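You operate a simulated robot arm through the tools that you are given. There is no shell and no other tool. Be economical: measure what you need, move in short steps, check, and stop when the job is done.

Carry out the task below with a simulated robot arm. There is one attempt and no reset: what you move stays moved.

TASK
Change the label box over to the bundle marked MEDIUM.
Fine: stand the old bundle on the side table and let the black slider forward again.
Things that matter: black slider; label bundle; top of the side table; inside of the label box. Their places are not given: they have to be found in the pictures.

It is judged by the outcome, as a careful person would: the job done as asked, and still so three seconds after it is handed in. It fails if anything else is knocked over, pushed out of place, dropped, spilled or broken.

THE ROBOT
A 7-joint arm with a two-finger parallel gripper, fixed in place. Base frame: the origin is at the foot of the arm, x ahead of it, y to its left, z up. Lengths are in cm, angles in degrees, forces in N, time in s.
With the tool pointing down near the work surface it reaches from about 16 to 64 cm from the base axis. Its first joint turns from -66.0 to 66.0 degrees. Payload 1.57 kg.
Tool frame: the origin (TCP) lies between the finger pads and is the grasp point; the fingertips stand 3 cm ahead of it; z points along the fingers, y is the line along which they close. The gripper opens to 11 cm. The fingers are 2.4 cm wide and 1.2 cm thick; the gripper's body (4.8 by 11.2 cm) begins 7.8 cm behind the TCP.
Orientation is told as [roll, pitch, yaw] about the base's x, y, z axes, in that order, counted from this pose: with the fingers straight down and closing along the base's y, the tool's x points along the base's -x, its y along +y and its z along -z.

THE INTERFACE
- The arm moves only by the tool arm_command. Its argument "moves" is a list of rows, each a list of 7 numbers: the gripper command, from -1 (shut) to 1 (fully open), values between in proportion, then the shift along the base's x, y, z in m, then the turn, a rotation vector about the base's x, y, z in degrees. In form: [[claw, tx, ty, tz, ax, ay, az], ...]. A call has 1 to 12 rows; each row shifts and turns the commanded pose from where the row before left it. A row lasts 0.2 s, in which the tool goes at most 5 cm and 8.6 degrees; a call with a longer step from one row to the next is refused whole, and so is a gripper value outside its range. A pose out of reach is approached as far as the arm can. The call stops where the force on the tool passes 70 N (or 10 N more than at its start, if that is more) or the arm is blocked; 0.2 s more then pass. The fingers move at their own pace (about 10.8 cm/s each) and stop on an object; they squeeze with about 31 N. The grip force told is the motor's: it shows also when the fingers shut on nothing. Time passes only in rows, and 0.2 s behind the last, so rows that do not move let the fingers close. It gives the time, the measured TCP pose, the force on the tool (base axes), the opening and the grip force at its end, in the units of the frame above (readings bear some noise), and new pictures: "show" is both (left out), scene, wrist or none.
- Cameras (640 x 400 px; columns grow to the right, rows downward): "scene" is fixed at [17.32, -38.32, 139.44]; the picture's right is [0.76, -0.64, 0.00], its down [-0.41, -0.48, -0.78] and it looks along [0.50, 0.59, -0.63] (base axes); focal length 263 px, centre (320, 200). "wrist" rides on the gripper at [-3.6, 0, -8] in the tool frame; the picture's right is [0.00, -1.00, 0.00], its down [0.97, 0.00, -0.24] and it looks along [0.24, 0.00, 0.97] (tool axes); focal length 218 px, centre (320, 200).
- point_at(camera, pixels): for up to 12 pixels [column, row] of the newest picture of that camera ("zoom" is the newest enlarged one), the place [x, y, z] in the base frame of the surface seen there, good to about 0.2 cm, but the place of the scene camera against the robot may be out by one fixed shift of up to 1.8 cm in any direction. No time passes.
- close_up(camera, box): a new picture of the part [left, top, right, bottom] of that camera's present view, enlarged. No time passes.
- hand_in(): hands the job in; it is judged then, once.

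Work in short steps. Measure before you move; look again where a grasp or a placing could have gone wrong, and mend it. You have 80 turns and 120 pictures in all, the two below and enlarged ones among them. Open the gripper and draw the arm clear of the work before you hand the job in, unless the task says otherwise; then end with one line.

The tools are called after "Call:" as name(argument=value, ...) on one line, values as JSON. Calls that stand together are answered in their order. arm_command: Moves the arm, as the interface text tells. Its arguments: {"type":"object","properties":{"moves":{"type":"array","items":{"type":"array","items":{"type":"number"}}},"show":{"type":"string","enum":["both","scene","wrist","none"]}},"required":["moves"]} The other tools are called the same way: point_at (camera, pixels) gives the place of the surface under pixels of a picture; close_up (camera, box) takes an enlarged picture of a part of a camera's view; hand_in () hands the job in.

At the start:

```text
t: 0.0
tcp_pos: [38.59, -26.09, 121.44]
tool_rot: [0.0, 0.0, -0.1]
ft_force: [-0.3, -0.5, 0.2]
grip_width: 10.99
finger_force: 0.0
```

scene: 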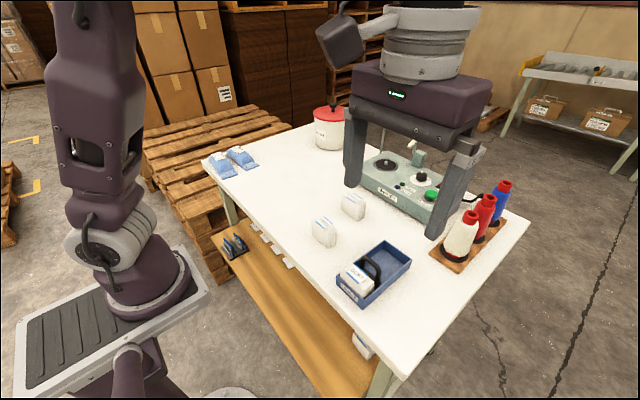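
wrist: 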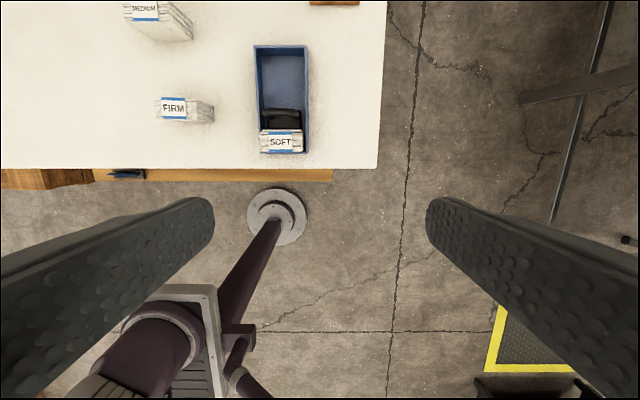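

The wrist view shows the blue box with SOFT at its near end, with FIRM and MEDIUM standing on the table. I'll enlarge these areas and measure them.

Call:
close_up(camera="scene", box=[280, 170, 440, 320])

Call:
close_up(camera="wrist", box=[100, 0, 400, 190])

Call:
point_at(camera="wrist", pixels=[[255, 46], [308, 46], [309, 153], [261, 153], [281, 142], [280, 118], [280, 75], [173, 107], [200, 113], [144, 10], [50, 120], [240, 174]])

```text
2.67 times, centred on (360, 245) of scene
```

zoom: 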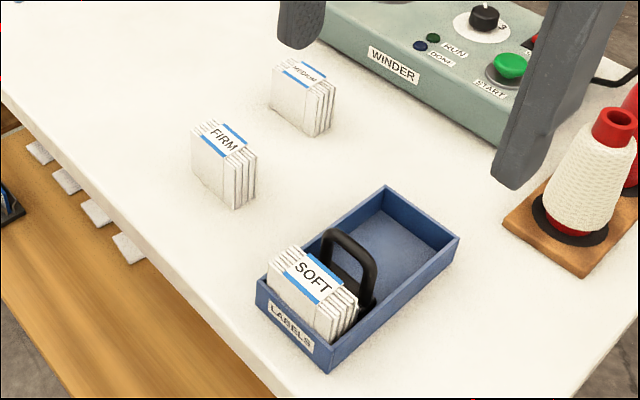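

```text
2.11 times, centred on (250, 95) of wrist
```

zoom: 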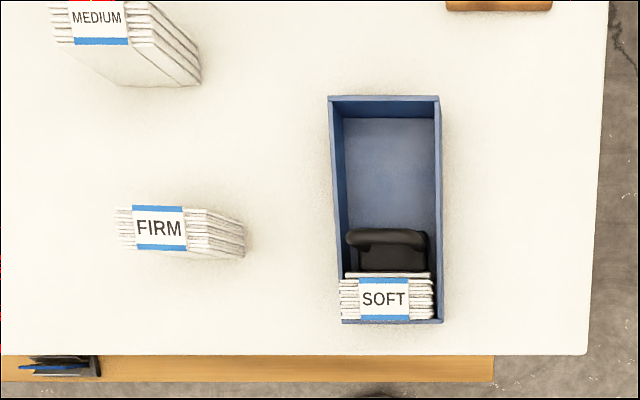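

```text
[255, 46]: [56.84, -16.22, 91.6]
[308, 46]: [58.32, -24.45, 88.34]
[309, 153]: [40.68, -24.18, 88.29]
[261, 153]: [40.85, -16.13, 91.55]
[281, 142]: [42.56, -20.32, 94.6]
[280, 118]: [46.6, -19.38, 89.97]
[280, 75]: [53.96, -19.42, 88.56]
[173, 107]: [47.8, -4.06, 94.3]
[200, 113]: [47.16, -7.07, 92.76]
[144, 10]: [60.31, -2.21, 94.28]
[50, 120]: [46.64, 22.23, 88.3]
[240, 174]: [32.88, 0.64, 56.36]
```

Now I'll measure the candidate side table (the wooden plank) and the rest of the scene.

Call:
point_at(camera="scene", pixels=[[260, 310], [300, 330], [350, 375], [230, 245], [364, 342], [280, 225], [355, 205], [325, 232], [310, 290], [235, 228], [280, 262], [205, 240]])

Call:
close_up(camera="scene", box=[180, 200, 420, 400])

```text
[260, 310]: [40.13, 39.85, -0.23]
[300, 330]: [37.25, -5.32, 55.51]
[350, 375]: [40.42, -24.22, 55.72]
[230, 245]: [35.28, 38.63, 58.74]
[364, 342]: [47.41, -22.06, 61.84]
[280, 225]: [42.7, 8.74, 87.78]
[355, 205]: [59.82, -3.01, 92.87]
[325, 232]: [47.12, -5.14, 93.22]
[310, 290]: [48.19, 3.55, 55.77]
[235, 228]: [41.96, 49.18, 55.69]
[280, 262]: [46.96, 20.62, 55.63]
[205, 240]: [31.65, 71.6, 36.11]
```

```text
2.00 times, centred on (300, 300) of scene
```

zoom: 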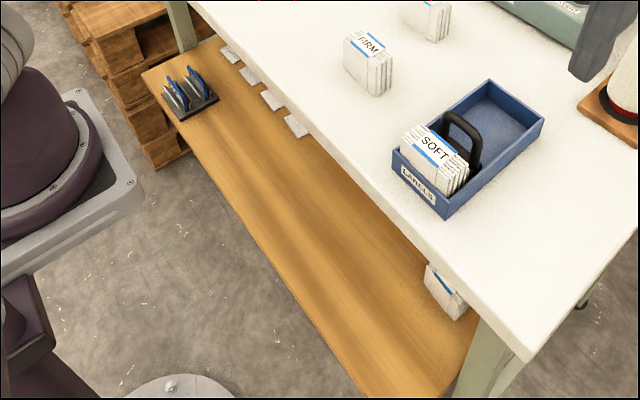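

I need to know whether the wood is a separate table or a shelf under the white one, so I'll enlarge those parts.

Call:
close_up(camera="scene", box=[320, 310, 440, 400])

Call:
close_up(camera="scene", box=[200, 190, 320, 280])

Call:
close_up(camera="scene", box=[480, 40, 640, 160])

```text
4.44 times, centred on (380, 355) of scene
```

zoom: 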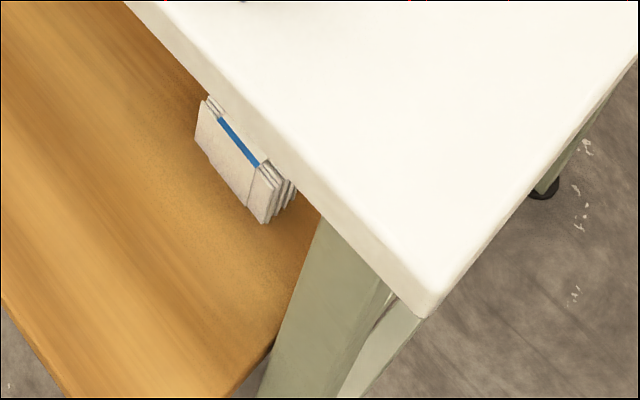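

```text
4.44 times, centred on (260, 235) of scene
```

zoom: 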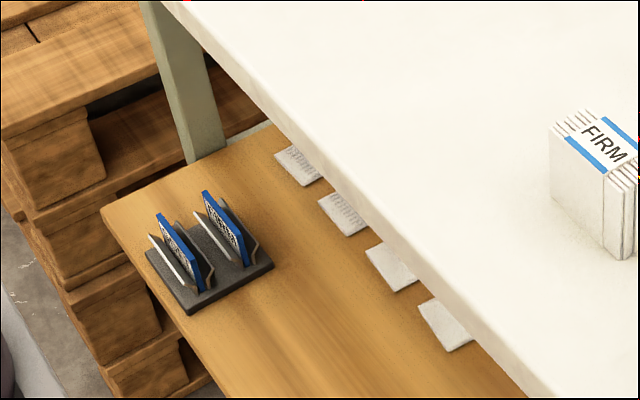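

```text
3.33 times, centred on (560, 100) of scene
```

zoom: 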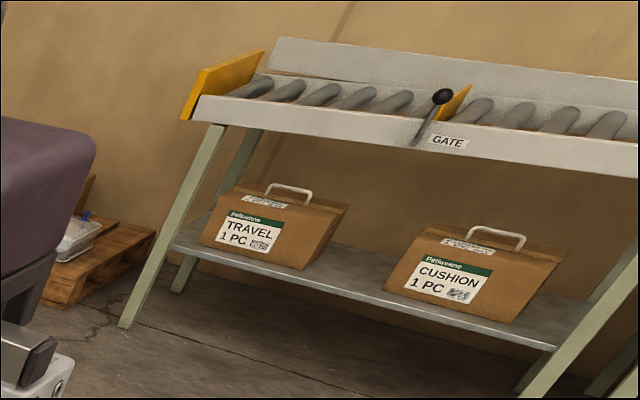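

I'll lower the wrist camera to see how the wooden surface and the white table relate. First, a check of a few heights and structures.

Call:
point_at(camera="scene", pixels=[[60, 340], [150, 295], [208, 165], [400, 340], [510, 225], [205, 395], [375, 395], [215, 238], [385, 385], [232, 213], [300, 375], [125, 380]])

Call:
close_up(camera="wrist", box=[0, 120, 400, 370])

```text
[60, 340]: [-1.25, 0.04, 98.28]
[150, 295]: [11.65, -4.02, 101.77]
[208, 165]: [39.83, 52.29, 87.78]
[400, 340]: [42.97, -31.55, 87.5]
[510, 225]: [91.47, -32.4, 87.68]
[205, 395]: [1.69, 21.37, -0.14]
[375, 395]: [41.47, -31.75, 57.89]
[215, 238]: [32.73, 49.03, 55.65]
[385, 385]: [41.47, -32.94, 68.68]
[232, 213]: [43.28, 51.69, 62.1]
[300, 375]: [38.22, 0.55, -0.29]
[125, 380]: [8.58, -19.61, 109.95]
```

```text
1.60 times, centred on (200, 245) of wrist
```

zoom: 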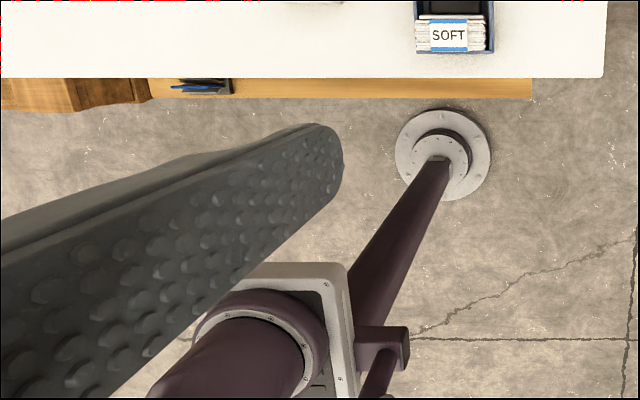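

The geometry is still ambiguous, so I'll take one look from the table's right side, swinging clear at height first.

Call:
arm_command(moves=[[0, -0.01, -0.03, 0, 8.5, 0, 0], [0, -0.01, -0.03, 0, 8.5, 0, 0], [0, -0.01, -0.03, 0, 8.5, 0, 0], [0, -0.01, -0.03, 0, 8.5, 0, 0], [0, -0.01, -0.03, 0, 8.5, 0, 0], [0, -0.01, -0.02, -0.03, 8.5, 0, 0], [0, 0, 0, -0.04, 0, 0, 0], [0, 0, 0, -0.04, 0, 0, 0], [0, 0, 0, -0.04, 0, 0, 0]])

```text
t: 2.0
tcp_pos: [41.91, -20.88, 108.47]
tool_rot: [39.5, 0.0, -0.1]
ft_force: [0.0, 0.5, -1.0]
grip_width: 5.51
finger_force: 0.0
out of reach, approached as far as the arm can: row 3, 4, 5, 6
```

scene: 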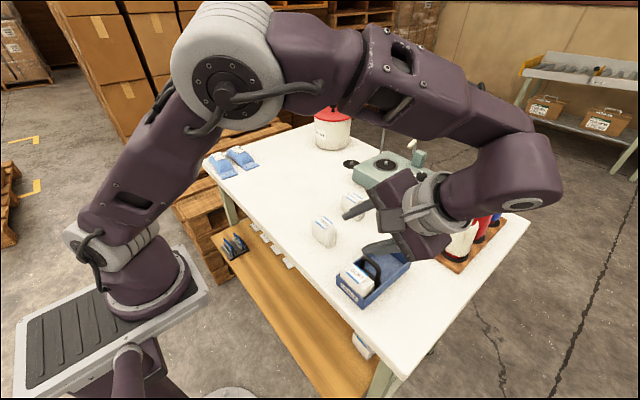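
wrist: 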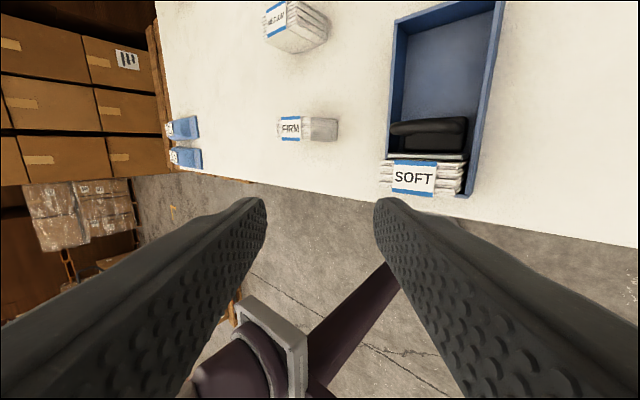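

That pose was out of reach and the view adds little. The reported work surface (z=56) is the wood, so the white table (z=88), where the other bundles stand, is the side table. I'll go back to tool-down over the box for measuring.

Call:
arm_command(moves=[[1, 0, 0, 0.03, -8, 0, 0], [1, 0, 0, 0.03, -8, 0, 0], [1, 0, 0, 0.03, -8, 0, 0], [1, 0, 0, 0, -8, 0, 0], [1, 0, 0, 0, -7.5, 0, 0], [1, 0, 0, 0, 0, 0, 0]])

```text
t: 3.4
tcp_pos: [41.96, -20.85, 117.39]
tool_rot: [0.1, 0.0, 0.0]
ft_force: [0.0, -0.4, -0.5]
grip_width: 10.99
finger_force: 0.1
```

scene: 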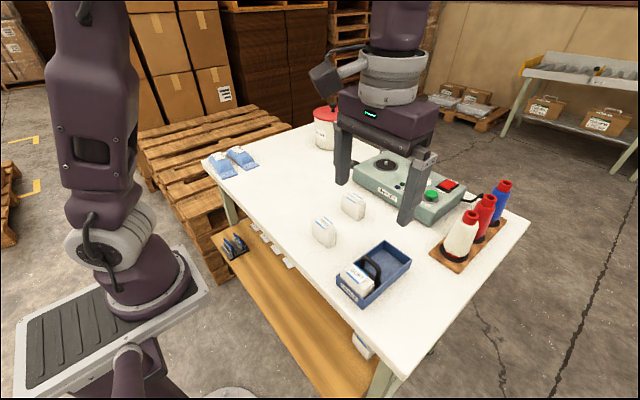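
wrist: 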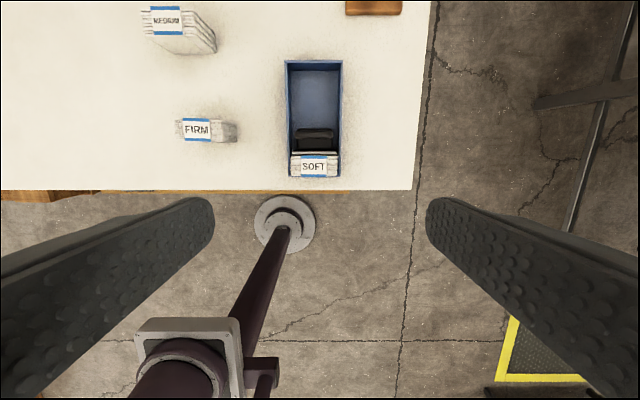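

Back to tool-down. I'll move forward and down for a closer measurement of the box.

Call:
arm_command(moves=[[1, 0.04, 0, -0.02, 0, 0, 0], [1, 0.04, 0, -0.02, 0, 0, 0], [1, 0.03, 0, -0.03, 0, 0, 0], [1, 0, 0, -0.03, 0, 0, 0], [1, 0, 0, 0, 0, 0, 0]], show="wrist")

Call:
close_up(camera="wrist", box=[230, 60, 430, 220])

```text
t: 4.6
tcp_pos: [52.8, -20.9, 107.27]
tool_rot: [0.3, 0.1, -0.1]
ft_force: [0.2, -0.6, -0.1]
grip_width: 10.99
finger_force: 0.0
```

wrist: 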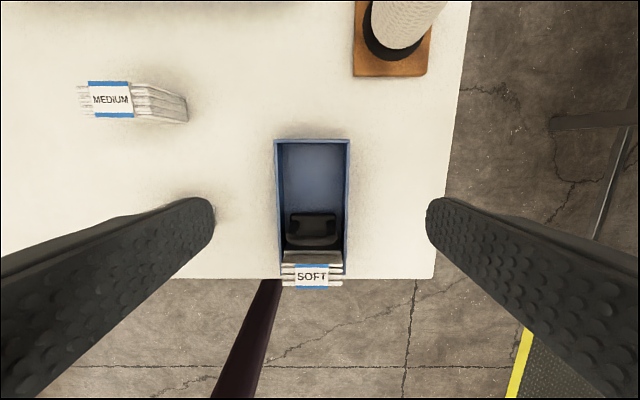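

```text
2.50 times, centred on (330, 140) of wrist
```

zoom: 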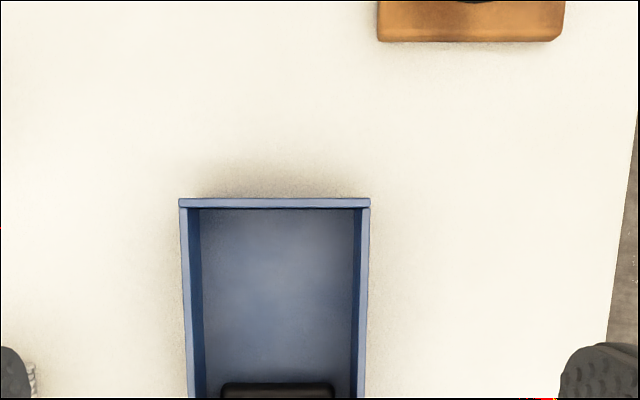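

Call:
close_up(camera="wrist", box=[250, 190, 380, 300])

Call:
point_at(camera="wrist", pixels=[[276, 141], [347, 141], [345, 270], [281, 268], [283, 284], [342, 284], [312, 277], [340, 268], [312, 258], [312, 218], [312, 235], [312, 200]])

Call:
point_at(camera="wrist", pixels=[[312, 245], [312, 250], [290, 216], [335, 216], [290, 240], [335, 240], [312, 265], [110, 99], [82, 88], [160, 92], [185, 110], [82, 113]])

```text
3.64 times, centred on (315, 245) of wrist
```

zoom: 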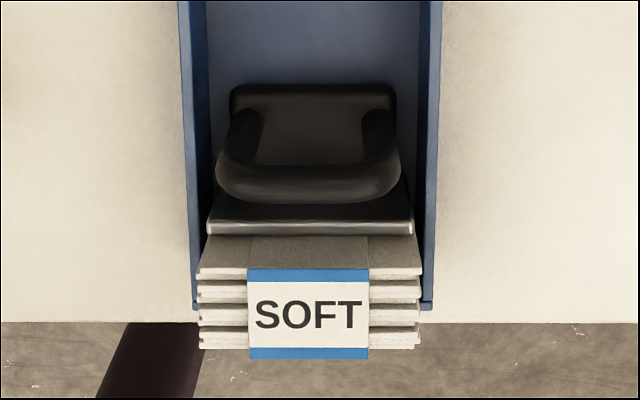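

```text
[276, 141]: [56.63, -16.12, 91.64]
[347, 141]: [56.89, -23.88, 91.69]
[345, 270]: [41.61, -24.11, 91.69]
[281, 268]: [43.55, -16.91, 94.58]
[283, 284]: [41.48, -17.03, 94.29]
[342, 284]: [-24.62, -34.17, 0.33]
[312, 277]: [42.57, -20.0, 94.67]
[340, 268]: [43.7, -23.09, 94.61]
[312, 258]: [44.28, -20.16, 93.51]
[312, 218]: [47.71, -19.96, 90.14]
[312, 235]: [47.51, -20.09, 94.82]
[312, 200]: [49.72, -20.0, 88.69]
```

```text
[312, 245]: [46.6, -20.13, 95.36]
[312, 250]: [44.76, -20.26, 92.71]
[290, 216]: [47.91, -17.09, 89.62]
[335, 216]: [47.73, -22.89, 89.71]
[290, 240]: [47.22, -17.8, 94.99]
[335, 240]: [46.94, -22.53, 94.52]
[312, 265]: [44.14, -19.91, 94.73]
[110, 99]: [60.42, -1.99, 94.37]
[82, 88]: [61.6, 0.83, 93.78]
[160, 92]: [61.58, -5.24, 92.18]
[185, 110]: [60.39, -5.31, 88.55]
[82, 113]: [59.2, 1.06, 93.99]
```

The box interior runs y −16.4…−23.7 and x ≈41…56.5. SOFT is at x 41.2–44.3 with its top at z 94.65. The slider's loop handle spans y −17.5…−22.7, with its bar at x≈46.7, z≈95. I'll approach the handle from above, gripping along y.

Call:
arm_command(moves=[[0.4, -0.03, 0.008, -0.02, 0, 0, 0], [0.4, -0.03, 0, -0.03, 0, 0, 0], [0.4, 0, 0, -0.03, 0, 0, 0], [0.4, 0, 0, 0, 0, 0, 0]])

Call:
close_up(camera="scene", box=[310, 210, 450, 320])

```text
t: 5.6
tcp_pos: [46.88, -20.07, 99.38]
tool_rot: [0.2, 0.0, 0.1]
ft_force: [-0.1, -0.1, -0.1]
grip_width: 7.71
finger_force: 0.0
```

scene: 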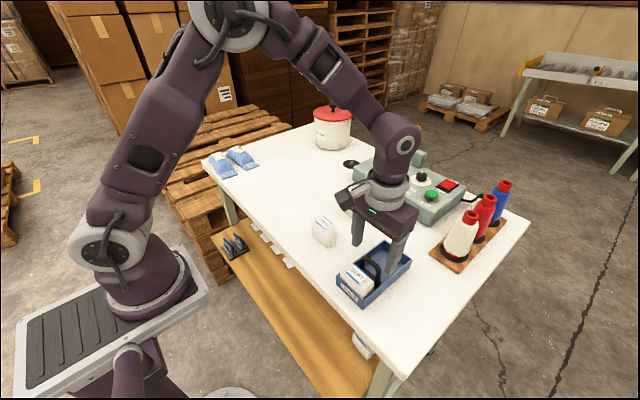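
wrist: 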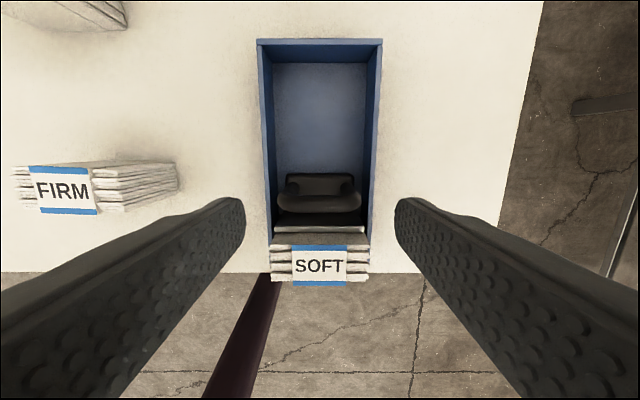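

```text
3.64 times, centred on (380, 265) of scene
```

zoom: 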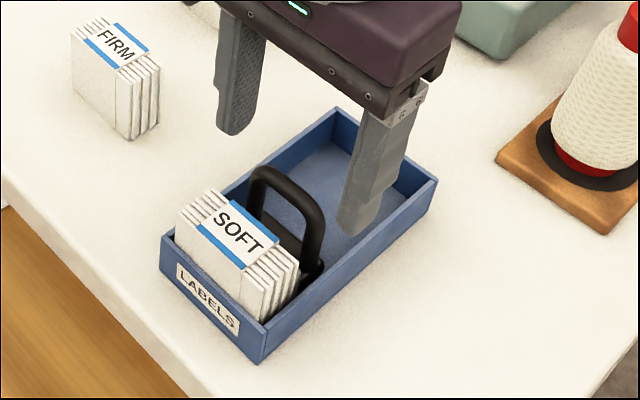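

Call:
close_up(camera="wrist", box=[250, 160, 390, 290])

Call:
point_at(camera="wrist", pixels=[[320, 200], [320, 208], [280, 200], [359, 200], [284, 190], [354, 190], [320, 229], [320, 218], [320, 240], [320, 183], [272, 250], [368, 250]])

```text
3.08 times, centred on (320, 225) of wrist
```

zoom: 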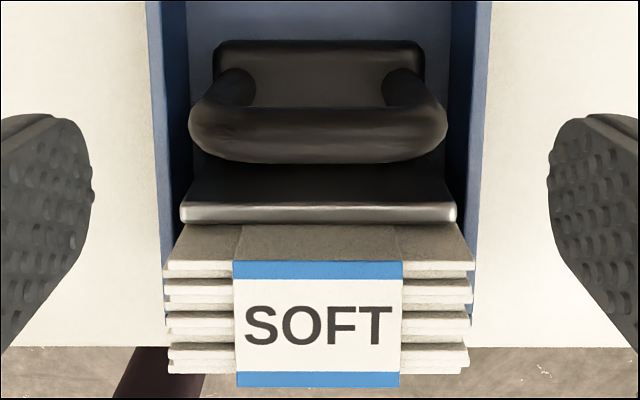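

```text
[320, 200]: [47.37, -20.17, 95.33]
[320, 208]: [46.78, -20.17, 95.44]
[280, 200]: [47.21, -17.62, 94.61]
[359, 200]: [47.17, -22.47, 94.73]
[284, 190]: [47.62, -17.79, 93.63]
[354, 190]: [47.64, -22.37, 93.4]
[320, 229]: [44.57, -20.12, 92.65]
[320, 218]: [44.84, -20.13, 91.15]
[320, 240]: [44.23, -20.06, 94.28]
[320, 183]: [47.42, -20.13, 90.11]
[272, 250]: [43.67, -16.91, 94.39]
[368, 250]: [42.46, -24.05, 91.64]
```

Handle bar: x≈46.9, y −17.5…−22.6, top z 95.5. I'll lower to TCP z≈95.4, so the tips stay above the 91.7 walls, and close.

Call:
arm_command(moves=[[0.4, 0, 0, -0.02, 0, 0, 0], [0.4, 0, 0, -0.02, 0, 0, 0], [0.4, 0, 0, 0, 0, 0, 0], [-0.3, 0, 0, 0, 0, 0, 0], [-0.3, 0, 0, 0, 0, 0, 0], [-0.3, 0, 0, 0, 0, 0, 0]], show="wrist")

```text
t: 7.0
tcp_pos: [47.18, -20.16, 95.41]
tool_rot: [0.2, -0.1, 0.0]
ft_force: [1.9, 0.8, -7.3]
grip_width: 5.26
finger_force: 45.4
```

wrist: 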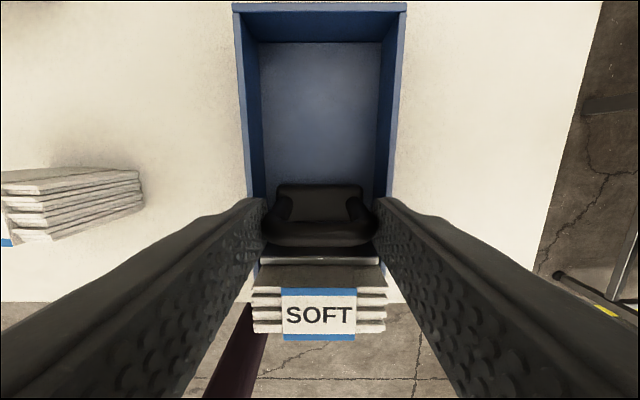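

Handle gripped (width 5.26). I'll ease it back along +x and watch the force.

Call:
arm_command(moves=[[-0.3, 0.01, 0, 0, 0, 0, 0], [-0.3, 0.01, 0, 0, 0, 0, 0], [-0.3, 0.01, 0, 0, 0, 0, 0], [-0.3, 0, 0, 0, 0, 0, 0]], show="wrist")

```text
t: 8.0
tcp_pos: [50.08, -20.03, 95.3]
tool_rot: [0.2, -0.1, 0.2]
ft_force: [-1.8, 3.5, 0.5]
grip_width: 5.28
finger_force: 45.3
```

wrist: 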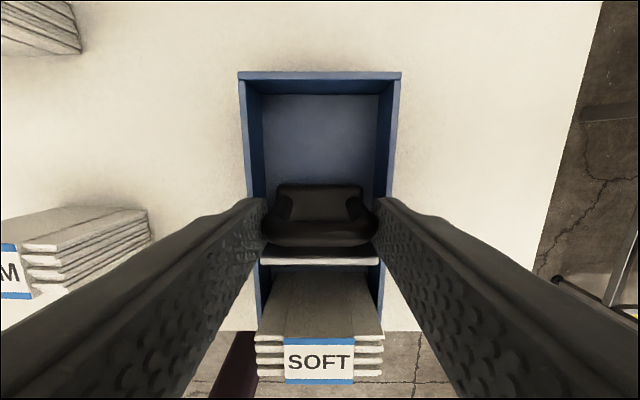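

The slider moves back freely and the box stays put. Moving 4 cm more and checking the force.

Call:
arm_command(moves=[[-0.3, 0.01, 0, 0, 0, 0, 0], [-0.3, 0.01, 0, 0, 0, 0, 0], [-0.3, 0.01, 0, 0, 0, 0, 0], [-0.3, 0.01, 0, 0, 0, 0, 0], [-0.3, 0, 0, 0, 0, 0, 0], [-0.3, 0, 0, 0, 0, 0, 0]], show="wrist")

```text
t: 9.4
tcp_pos: [53.83, -20.1, 95.33]
tool_rot: [0.3, 0.3, 0.0]
ft_force: [-28.6, 4.1, -4.8]
grip_width: 5.28
finger_force: 44.9
```

wrist: 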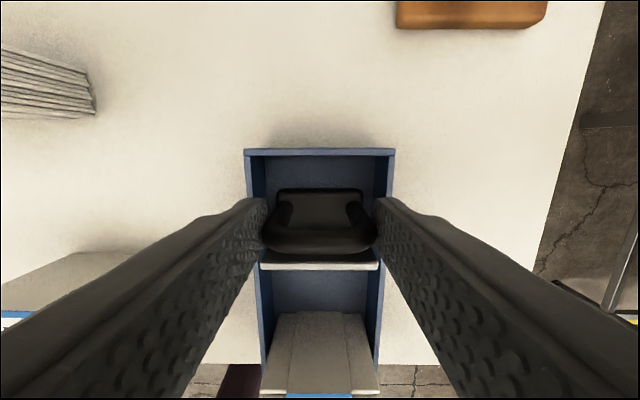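

It has hit the end stop (−28.6 N). I'll relax slightly, then release and see whether the slider stays back.

Call:
arm_command(moves=[[-0.3, -0.003, 0, 0, 0, 0, 0], [-0.3, 0, 0, 0, 0, 0, 0]], show="none")

Call:
arm_command(moves=[[0.3, 0, 0, 0, 0, 0, 0], [0.3, 0, 0, 0, 0, 0, 0], [0.3, 0, 0, 0, 0, 0, 0]], show="wrist")

```text
t: 10.0
tcp_pos: [53.8, -20.2, 95.42]
tool_rot: [0.2, 0.0, 0.2]
ft_force: [-8.8, 1.9, -16.8]
grip_width: 5.23
finger_force: 45.6
```

```text
t: 10.8
tcp_pos: [53.68, -20.0, 95.41]
tool_rot: [0.1, -0.1, 0.0]
ft_force: [-1.3, 0.8, 0.2]
grip_width: 7.15
finger_force: 0.1
```

wrist: 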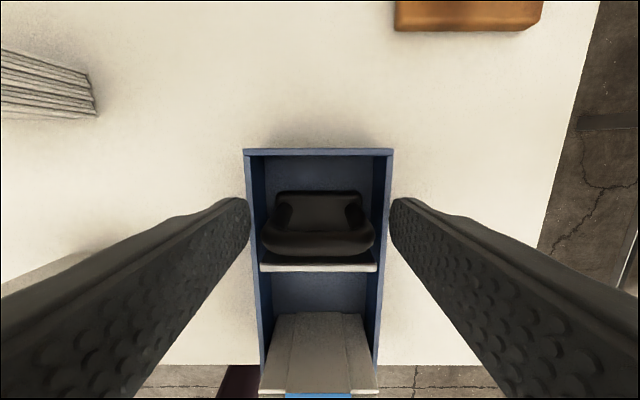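

The slider stays back by itself. Now I'll rise and position above SOFT (x≈42.8, y≈−20).

Call:
arm_command(moves=[[0.5, 0, 0, 0.03, 0, 0, 0], [0.5, 0, 0, 0.03, 0, 0, 0], [0.5, -0.04, 0, 0, 0, 0, 0], [0.5, -0.04, 0, 0, 0, 0, 0], [0.5, -0.028, 0, 0, 0, 0, 0], [0.5, 0, 0, 0, 0, 0, 0]])

Call:
close_up(camera="scene", box=[310, 210, 450, 320])

```text
t: 12.2
tcp_pos: [42.88, -20.16, 101.59]
tool_rot: [0.2, 0.0, 0.0]
ft_force: [0.4, -0.6, -0.1]
grip_width: 8.24
finger_force: 0.0
```

scene: 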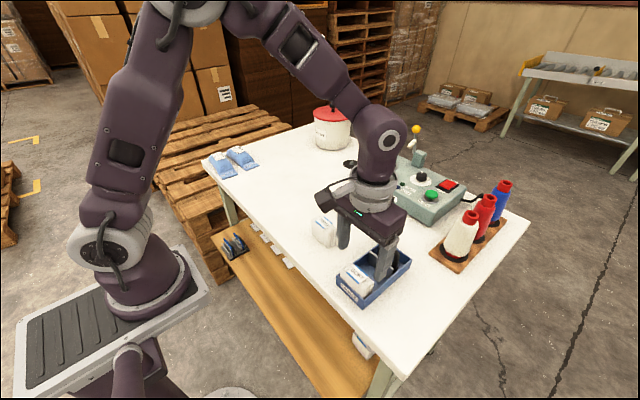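
wrist: 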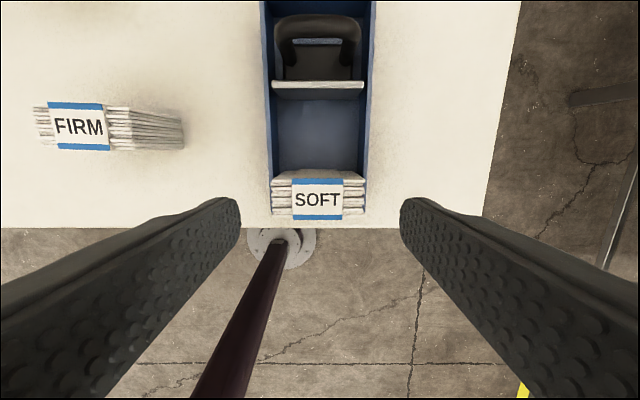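

```text
3.64 times, centred on (380, 265) of scene
```

zoom: 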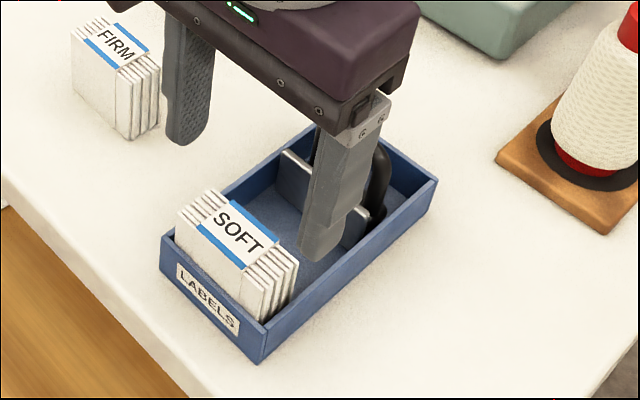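

Call:
point_at(camera="wrist", pixels=[[273, 186], [363, 186], [274, 212], [363, 211], [318, 217], [318, 183], [318, 172], [318, 100], [40, 110], [40, 140], [105, 125], [318, 150]])

```text
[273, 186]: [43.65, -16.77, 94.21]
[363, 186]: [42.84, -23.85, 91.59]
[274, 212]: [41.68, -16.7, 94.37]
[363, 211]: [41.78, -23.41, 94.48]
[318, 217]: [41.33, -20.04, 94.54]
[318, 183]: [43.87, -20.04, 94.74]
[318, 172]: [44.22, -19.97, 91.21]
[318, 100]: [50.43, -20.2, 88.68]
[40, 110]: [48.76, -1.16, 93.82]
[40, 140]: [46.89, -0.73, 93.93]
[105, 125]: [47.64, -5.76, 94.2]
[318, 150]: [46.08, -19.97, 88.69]
```

SOFT's centre is about (42.7, −20.05). Lowering to TCP z≈94.9 and closing.

Call:
arm_command(moves=[[0.5, -0.002, 0.001, -0.03, 0, 0, 0], [0.5, 0, 0, -0.025, 0, 0, 0], [0.5, 0, 0, -0.012, 0, 0, 0], [0.5, 0, 0, 0, 0, 0, 0], [-0.2, 0, 0, 0, 0, 0, 0], [-0.2, 0, 0, 0, 0, 0, 0], [-0.2, 0, 0, 0, 0, 0, 0]], show="wrist")

```text
t: 13.8
tcp_pos: [42.69, -20.03, 94.67]
tool_rot: [0.2, 0.0, 0.0]
ft_force: [1.1, -0.3, -0.1]
grip_width: 6.48
finger_force: 30.5
```

wrist: 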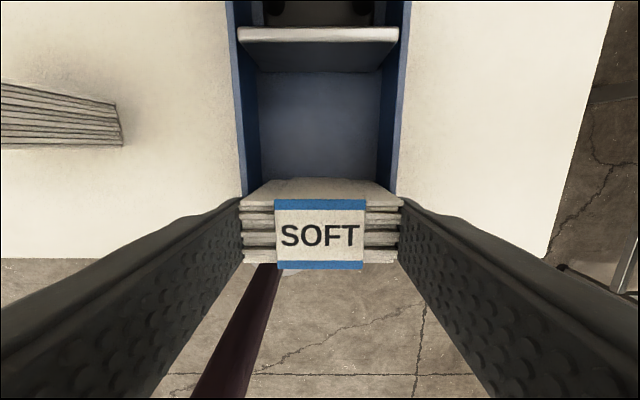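

Gripped (width 6.48). Lifting straight up.

Call:
arm_command(moves=[[-0.3, 0, 0, 0.02, 0, 0, 0], [-0.3, 0, 0, 0.03, 0, 0, 0], [-0.3, 0, 0, 0.03, 0, 0, 0], [-0.3, 0, 0, 0.03, 0, 0, 0], [-0.3, 0, 0, 0, 0, 0, 0]])

Call:
close_up(camera="scene", box=[200, 130, 440, 320])

```text
t: 15.0
tcp_pos: [42.59, -20.01, 105.73]
tool_rot: [0.2, -0.1, 0.0]
ft_force: [0.5, 0.1, -0.4]
grip_width: 6.49
finger_force: 30.8
```

scene: 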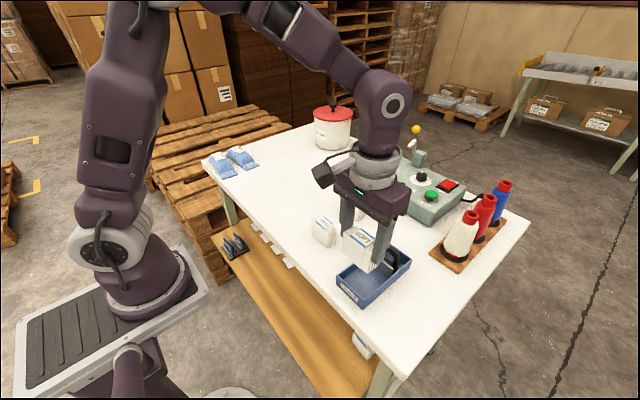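
wrist: 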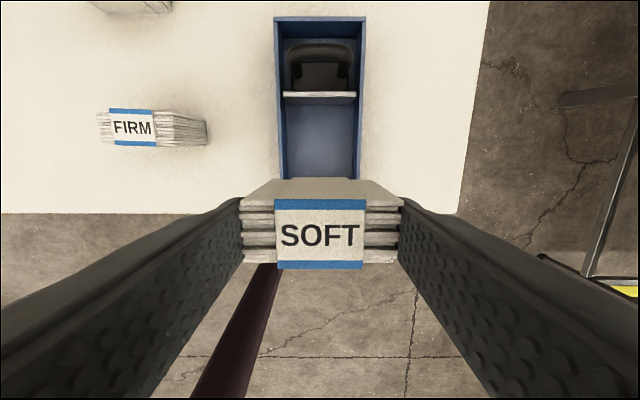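

```text
2.11 times, centred on (320, 225) of scene
```

zoom: 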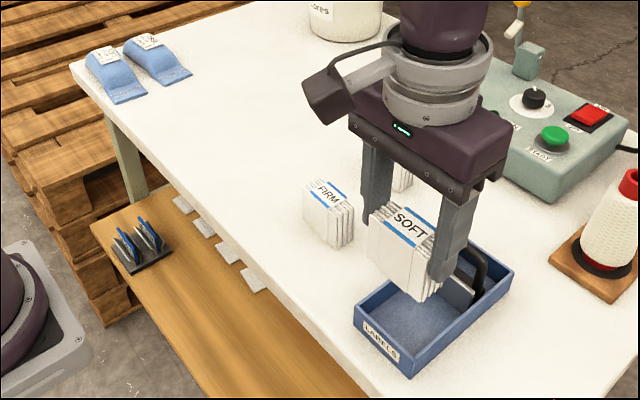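

SOFT is held cleanly. I'll carry it left over the table, clear of FIRM, to the free spot near (48, 12).

Call:
arm_command(moves=[[-0.3, 0.01, 0.03, 0, 0, 0, 0], [-0.3, 0.01, 0.04, 0, 0, 0, 0], [-0.3, 0.01, 0.04, 0, 0, 0, 0], [-0.3, 0.01, 0.04, 0, 0, 0, 0], [-0.3, 0.01, 0.04, 0, 0, 0, 0], [-0.3, 0.005, 0.04, 0, 0, 0, 0], [-0.3, 0, 0.04, 0, 0, 0, 0], [-0.3, 0, 0.04, 0, 0, 0, 0], [-0.3, 0, 0.01, 0, 0, 0, 0], [-0.3, 0, 0, 0, 0, 0, 0]])

Call:
point_at(camera="wrist", pixels=[[320, 150], [320, 100], [250, 150], [400, 150], [320, 180], [450, 120]])

```text
t: 17.2
tcp_pos: [47.96, 12.02, 105.66]
tool_rot: [0.2, -0.1, 0.0]
ft_force: [-0.3, 1.0, -0.2]
grip_width: 6.5
finger_force: 31.1
```

scene: 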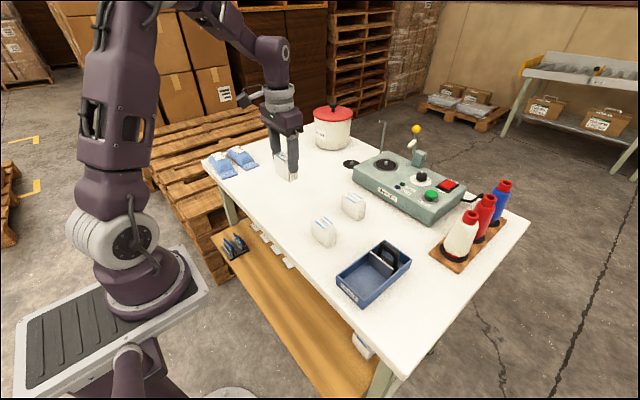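
wrist: 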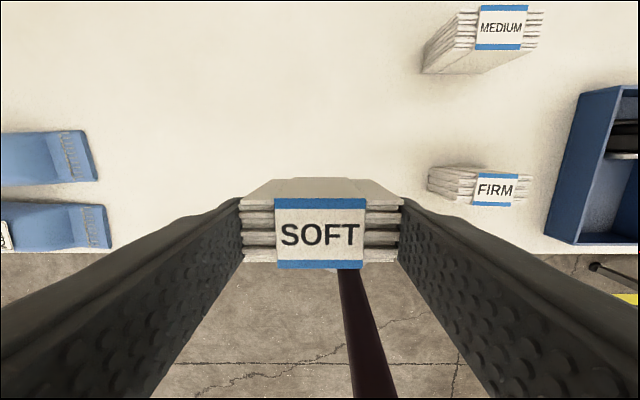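

```text
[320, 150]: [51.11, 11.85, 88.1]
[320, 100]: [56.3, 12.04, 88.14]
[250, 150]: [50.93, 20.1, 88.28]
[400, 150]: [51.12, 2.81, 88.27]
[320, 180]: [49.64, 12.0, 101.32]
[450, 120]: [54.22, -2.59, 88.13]
```

The spot is free, with the table at z≈88.2. Lowering to just above contact, then in small steps.

Call:
arm_command(moves=[[-0.3, 0, 0, -0.03, 0, 0, 0], [-0.3, 0, 0, -0.03, 0, 0, 0], [-0.3, 0, 0, -0.03, 0, 0, 0], [-0.3, 0, 0, -0.015, 0, 0, 0], [-0.3, 0, 0, 0, 0, 0, 0]], show="none")

Call:
arm_command(moves=[[-0.3, 0, 0, -0.004, 0, 0, 0], [-0.3, 0, 0, -0.003, 0, 0, 0], [-0.3, 0, 0, -0.001, 0, 0, 0], [-0.3, 0, 0, 0, 0, 0, 0]])

```text
t: 18.4
tcp_pos: [48.13, 11.92, 95.12]
tool_rot: [0.2, 0.0, 0.0]
ft_force: [-0.2, 0.0, -0.8]
grip_width: 6.51
finger_force: 31.0
```

```text
t: 19.4
tcp_pos: [48.0, 11.97, 94.4]
tool_rot: [0.1, 0.0, 0.0]
ft_force: [0.3, 0.6, -1.1]
grip_width: 6.52
finger_force: 31.1
```

scene: 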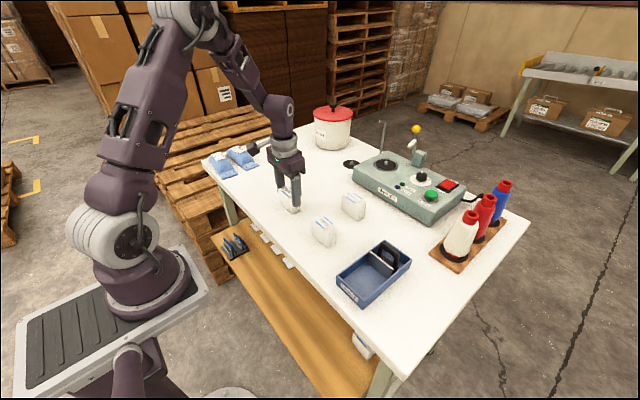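
wrist: 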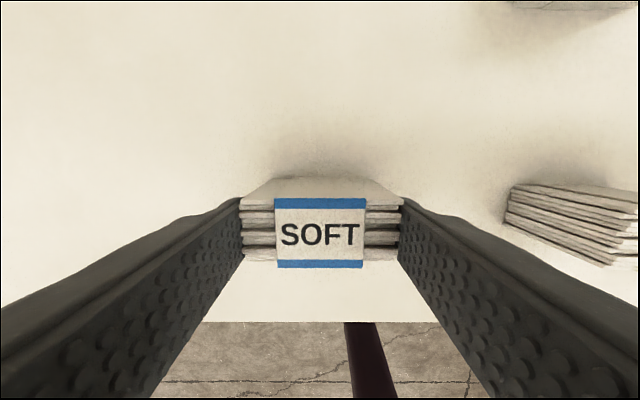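

Not in contact yet; lowering in 1 mm steps.

Call:
arm_command(moves=[[-0.3, 0, 0, -0.001, 0, 0, 0], [-0.3, 0, 0, -0.001, 0, 0, 0], [-0.3, 0, 0, 0, 0, 0, 0]], show="none")

Call:
arm_command(moves=[[-0.3, 0, 0, -0.001, 0, 0, 0], [-0.3, 0, 0, 0, 0, 0, 0]], show="none")

```text
t: 20.2
tcp_pos: [48.09, 11.97, 94.22]
tool_rot: [0.3, -0.2, 0.2]
ft_force: [-2.8, 1.5, 22.6]
grip_width: 6.48
finger_force: 30.9
```

```text
t: 20.8
tcp_pos: [48.22, 11.98, 94.1]
tool_rot: [0.2, -0.1, 0.0]
ft_force: [-2.5, 2.9, 24.9]
grip_width: 6.49
finger_force: 31.4
```

Contact (≈23 N up). I'll ease off 1 mm, open, and rise.

Call:
arm_command(moves=[[-0.3, 0, 0, 0.001, 0, 0, 0], [0.1, 0, 0, 0, 0, 0, 0], [0.5, 0, 0, 0, 0, 0, 0], [0.5, 0, 0, 0, 0, 0, 0], [0.5, 0, 0, 0.02, 0, 0, 0], [0.5, 0, 0, 0.04, 0, 0, 0], [0.5, 0, 0, 0.04, 0, 0, 0], [0.5, 0, 0, 0.02, 0, 0, 0]])

Call:
close_up(camera="scene", box=[240, 150, 400, 260])

```text
t: 22.6
tcp_pos: [48.28, 12.04, 106.34]
tool_rot: [0.2, 0.0, -0.1]
ft_force: [0.1, -0.9, 0.7]
grip_width: 8.24
finger_force: 0.1
```

scene: 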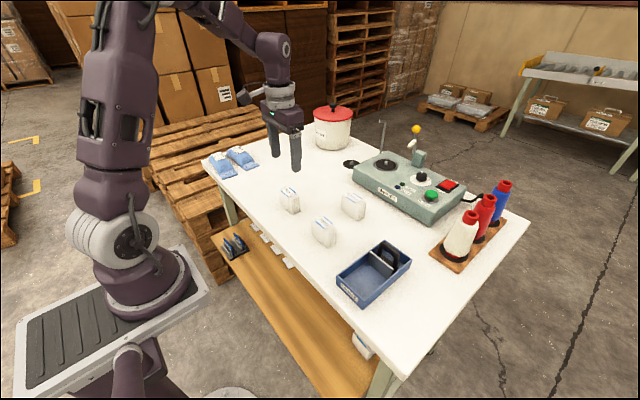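
wrist: 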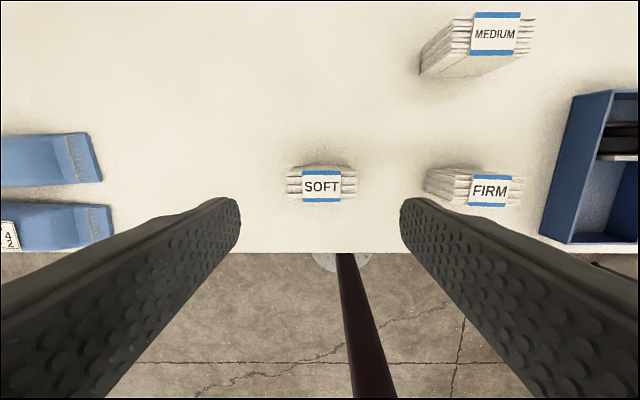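

```text
3.64 times, centred on (320, 205) of scene
```

zoom: 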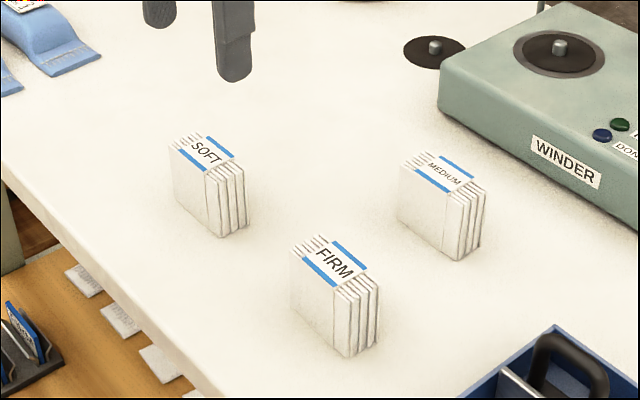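

SOFT stands upright. I'll move above MEDIUM, near (60.3, −2.2).

Call:
arm_command(moves=[[0.6, 0.03, -0.035, 0, 0, 0, 0], [0.6, 0.03, -0.035, 0, 0, 0, 0], [0.6, 0.03, -0.035, 0, 0, 0, 0], [0.6, 0.03, -0.037, 0, 0, 0, 0], [0.6, 0, 0, 0, 0, 0, 0]])

Call:
close_up(camera="wrist", box=[240, 100, 400, 260])

```text
t: 23.8
tcp_pos: [60.23, -2.1, 106.22]
tool_rot: [0.2, 0.0, 0.0]
ft_force: [0.7, 0.7, -0.7]
grip_width: 8.77
finger_force: 0.0
```

scene: 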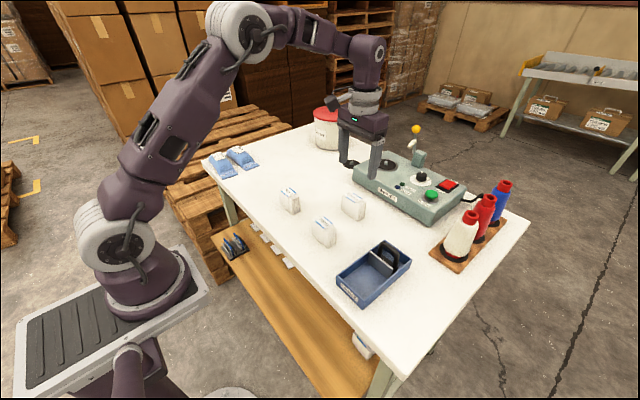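
wrist: 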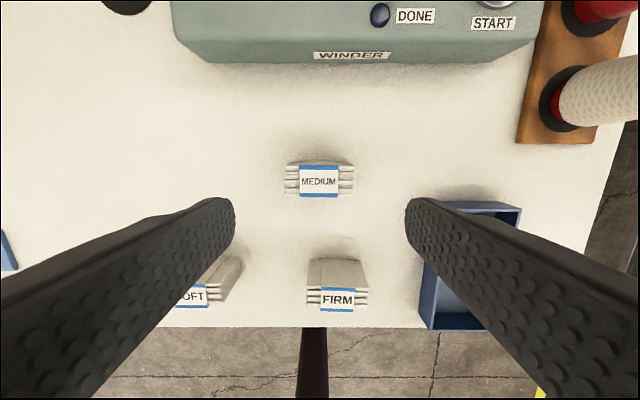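

```text
2.50 times, centred on (320, 180) of wrist
```

zoom: 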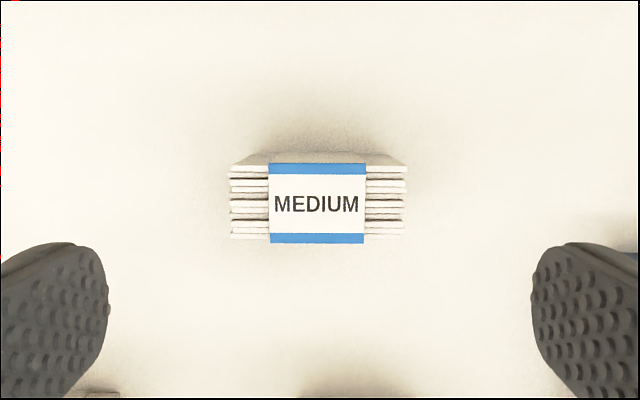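

Call:
point_at(camera="zoom", pixels=[[317, 168], [317, 238], [235, 185], [235, 230], [402, 170], [402, 230], [317, 205], [317, 156], [317, 320]])

Call:
point_at(camera="wrist", pixels=[[355, 53], [355, 30], [380, 15], [320, 300]])

```text
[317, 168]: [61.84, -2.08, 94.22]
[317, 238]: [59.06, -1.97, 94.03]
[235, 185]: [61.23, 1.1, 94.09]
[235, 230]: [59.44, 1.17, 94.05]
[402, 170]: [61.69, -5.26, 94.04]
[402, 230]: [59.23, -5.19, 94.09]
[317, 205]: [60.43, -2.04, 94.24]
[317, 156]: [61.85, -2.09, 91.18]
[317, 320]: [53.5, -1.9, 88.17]
```

```text
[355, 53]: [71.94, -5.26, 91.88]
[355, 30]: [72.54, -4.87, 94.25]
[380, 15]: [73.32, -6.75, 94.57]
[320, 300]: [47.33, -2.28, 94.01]
```

MEDIUM is square to the tool, centre (60.45, −2.05), top z≈94.2. Lowering to TCP z≈94.6 and gripping.

Call:
arm_command(moves=[[0.6, 0.002, 0, -0.03, 0, 0, 0], [0.6, 0, 0, -0.03, 0, 0, 0], [0.6, 0, 0, -0.03, 0, 0, 0], [0.6, 0, 0, -0.026, 0, 0, 0], [0.6, 0, 0, 0, 0, 0, 0], [-0.2, 0, 0, 0, 0, 0, 0], [-0.2, 0, 0, 0, 0, 0, 0], [-0.2, 0, 0, 0, 0, 0, 0]], show="wrist")

```text
t: 25.6
tcp_pos: [60.42, -2.03, 94.65]
tool_rot: [0.1, 0.1, -0.1]
ft_force: [-0.5, 1.2, -0.2]
grip_width: 6.51
finger_force: 30.8
```

wrist: 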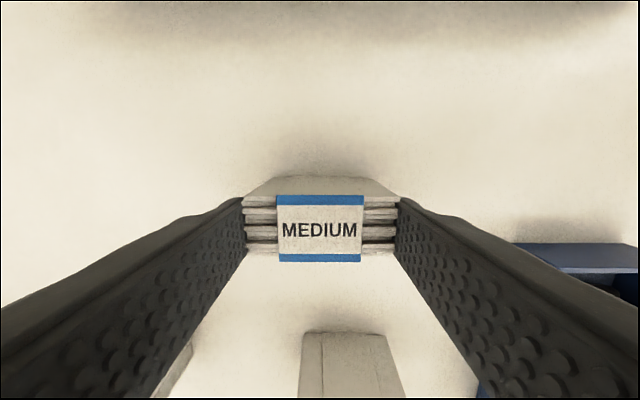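

Gripped. Lifting and carrying to above the box front, around (43.0, −20.05).

Call:
arm_command(moves=[[-0.3, 0, 0, 0.02, 0, 0, 0], [-0.3, 0, 0, 0.035, 0, 0, 0], [-0.3, 0, 0, 0.035, 0, 0, 0], [-0.3, 0, 0, 0.03, 0, 0, 0], [-0.3, -0.02, -0.03, 0, 0, 0, 0], [-0.3, -0.03, -0.03, 0, 0, 0, 0], [-0.3, -0.03, -0.03, 0, 0, 0, 0], [-0.3, -0.03, -0.03, 0, 0, 0, 0], [-0.3, -0.03, -0.03, 0, 0, 0, 0], [-0.3, -0.03, -0.03, 0, 0, 0, 0], [-0.3, -0.004, 0, 0, 0, 0, 0], [-0.3, 0, 0, 0, 0, 0, 0]])

Call:
close_up(camera="wrist", box=[220, 0, 420, 270])

Call:
point_at(camera="wrist", pixels=[[320, 150], [277, 100], [363, 100], [320, 98], [320, 230], [245, 205], [398, 205], [320, 265], [320, 196], [275, 20], [365, 20]])

```text
t: 28.2
tcp_pos: [42.75, -20.29, 106.59]
tool_rot: [0.3, 0.0, 0.0]
ft_force: [0.5, 0.0, -1.1]
grip_width: 6.51
finger_force: 31.6
```

scene: 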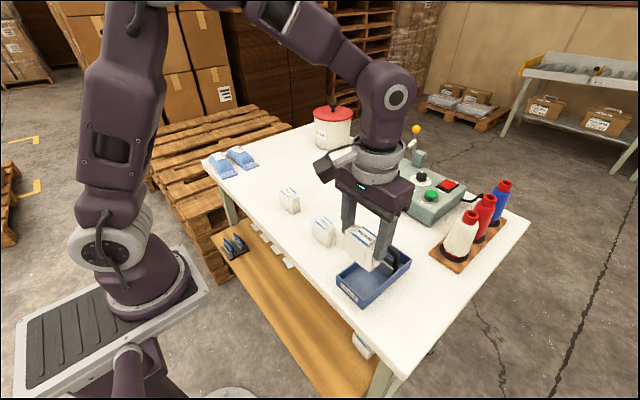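
wrist: 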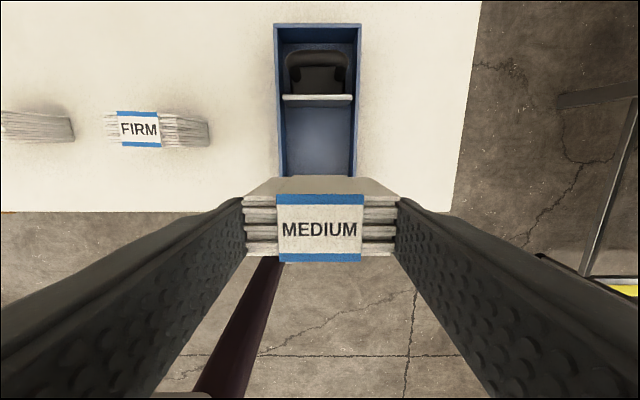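

```text
1.48 times, centred on (320, 135) of wrist
```

zoom: 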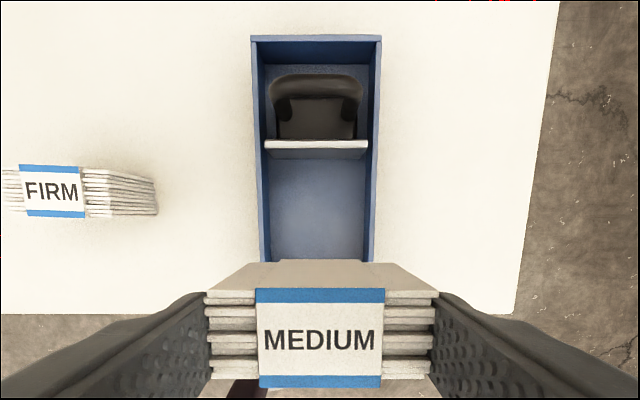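

```text
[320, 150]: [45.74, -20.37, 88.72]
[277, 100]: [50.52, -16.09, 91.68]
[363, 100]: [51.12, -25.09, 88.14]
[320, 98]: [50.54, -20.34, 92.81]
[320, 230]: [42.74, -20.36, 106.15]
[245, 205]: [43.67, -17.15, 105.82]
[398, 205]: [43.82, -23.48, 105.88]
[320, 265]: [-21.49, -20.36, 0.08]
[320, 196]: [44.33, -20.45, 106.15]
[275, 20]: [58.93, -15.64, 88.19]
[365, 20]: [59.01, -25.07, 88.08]
```

Bundle centre y is −20.3 against the box centre at −20.05. I'll shift +0.25 in y and +0.5 in x, then lower into the box and watch the force.

Call:
arm_command(moves=[[-0.3, 0.005, 0.0025, 0, 0, 0, 0], [-0.3, 0, 0, -0.03, 0, 0, 0], [-0.3, 0, 0, -0.03, 0, 0, 0], [-0.3, 0, 0, 0, 0, 0, 0]])

Call:
close_up(camera="scene", box=[310, 210, 450, 320])

```text
t: 29.2
tcp_pos: [43.39, -19.93, 100.52]
tool_rot: [0.2, -0.1, 0.0]
ft_force: [0.7, -0.4, -0.1]
grip_width: 6.49
finger_force: 30.2
```

scene: 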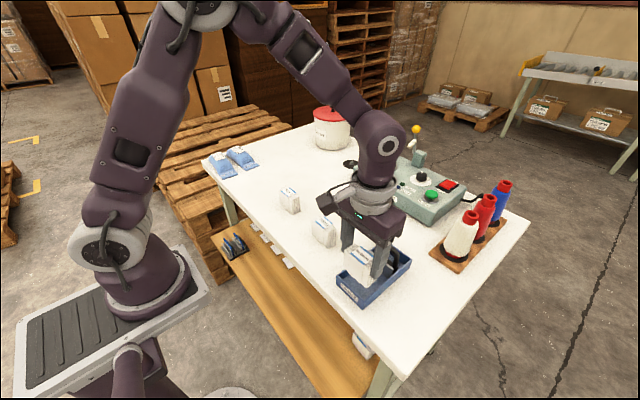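
wrist: 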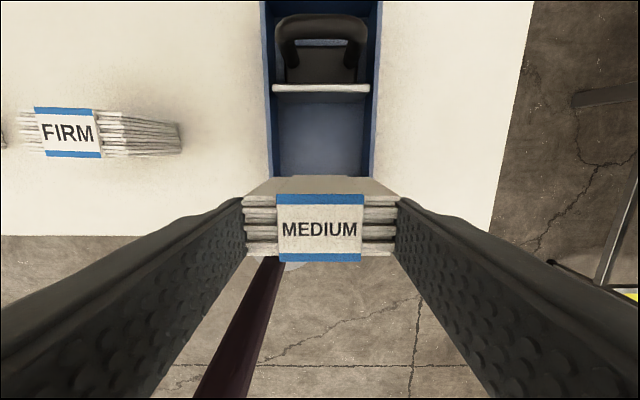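

```text
3.64 times, centred on (380, 265) of scene
```

zoom: 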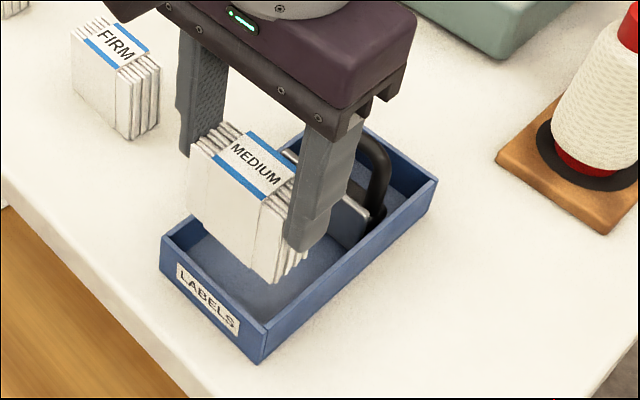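

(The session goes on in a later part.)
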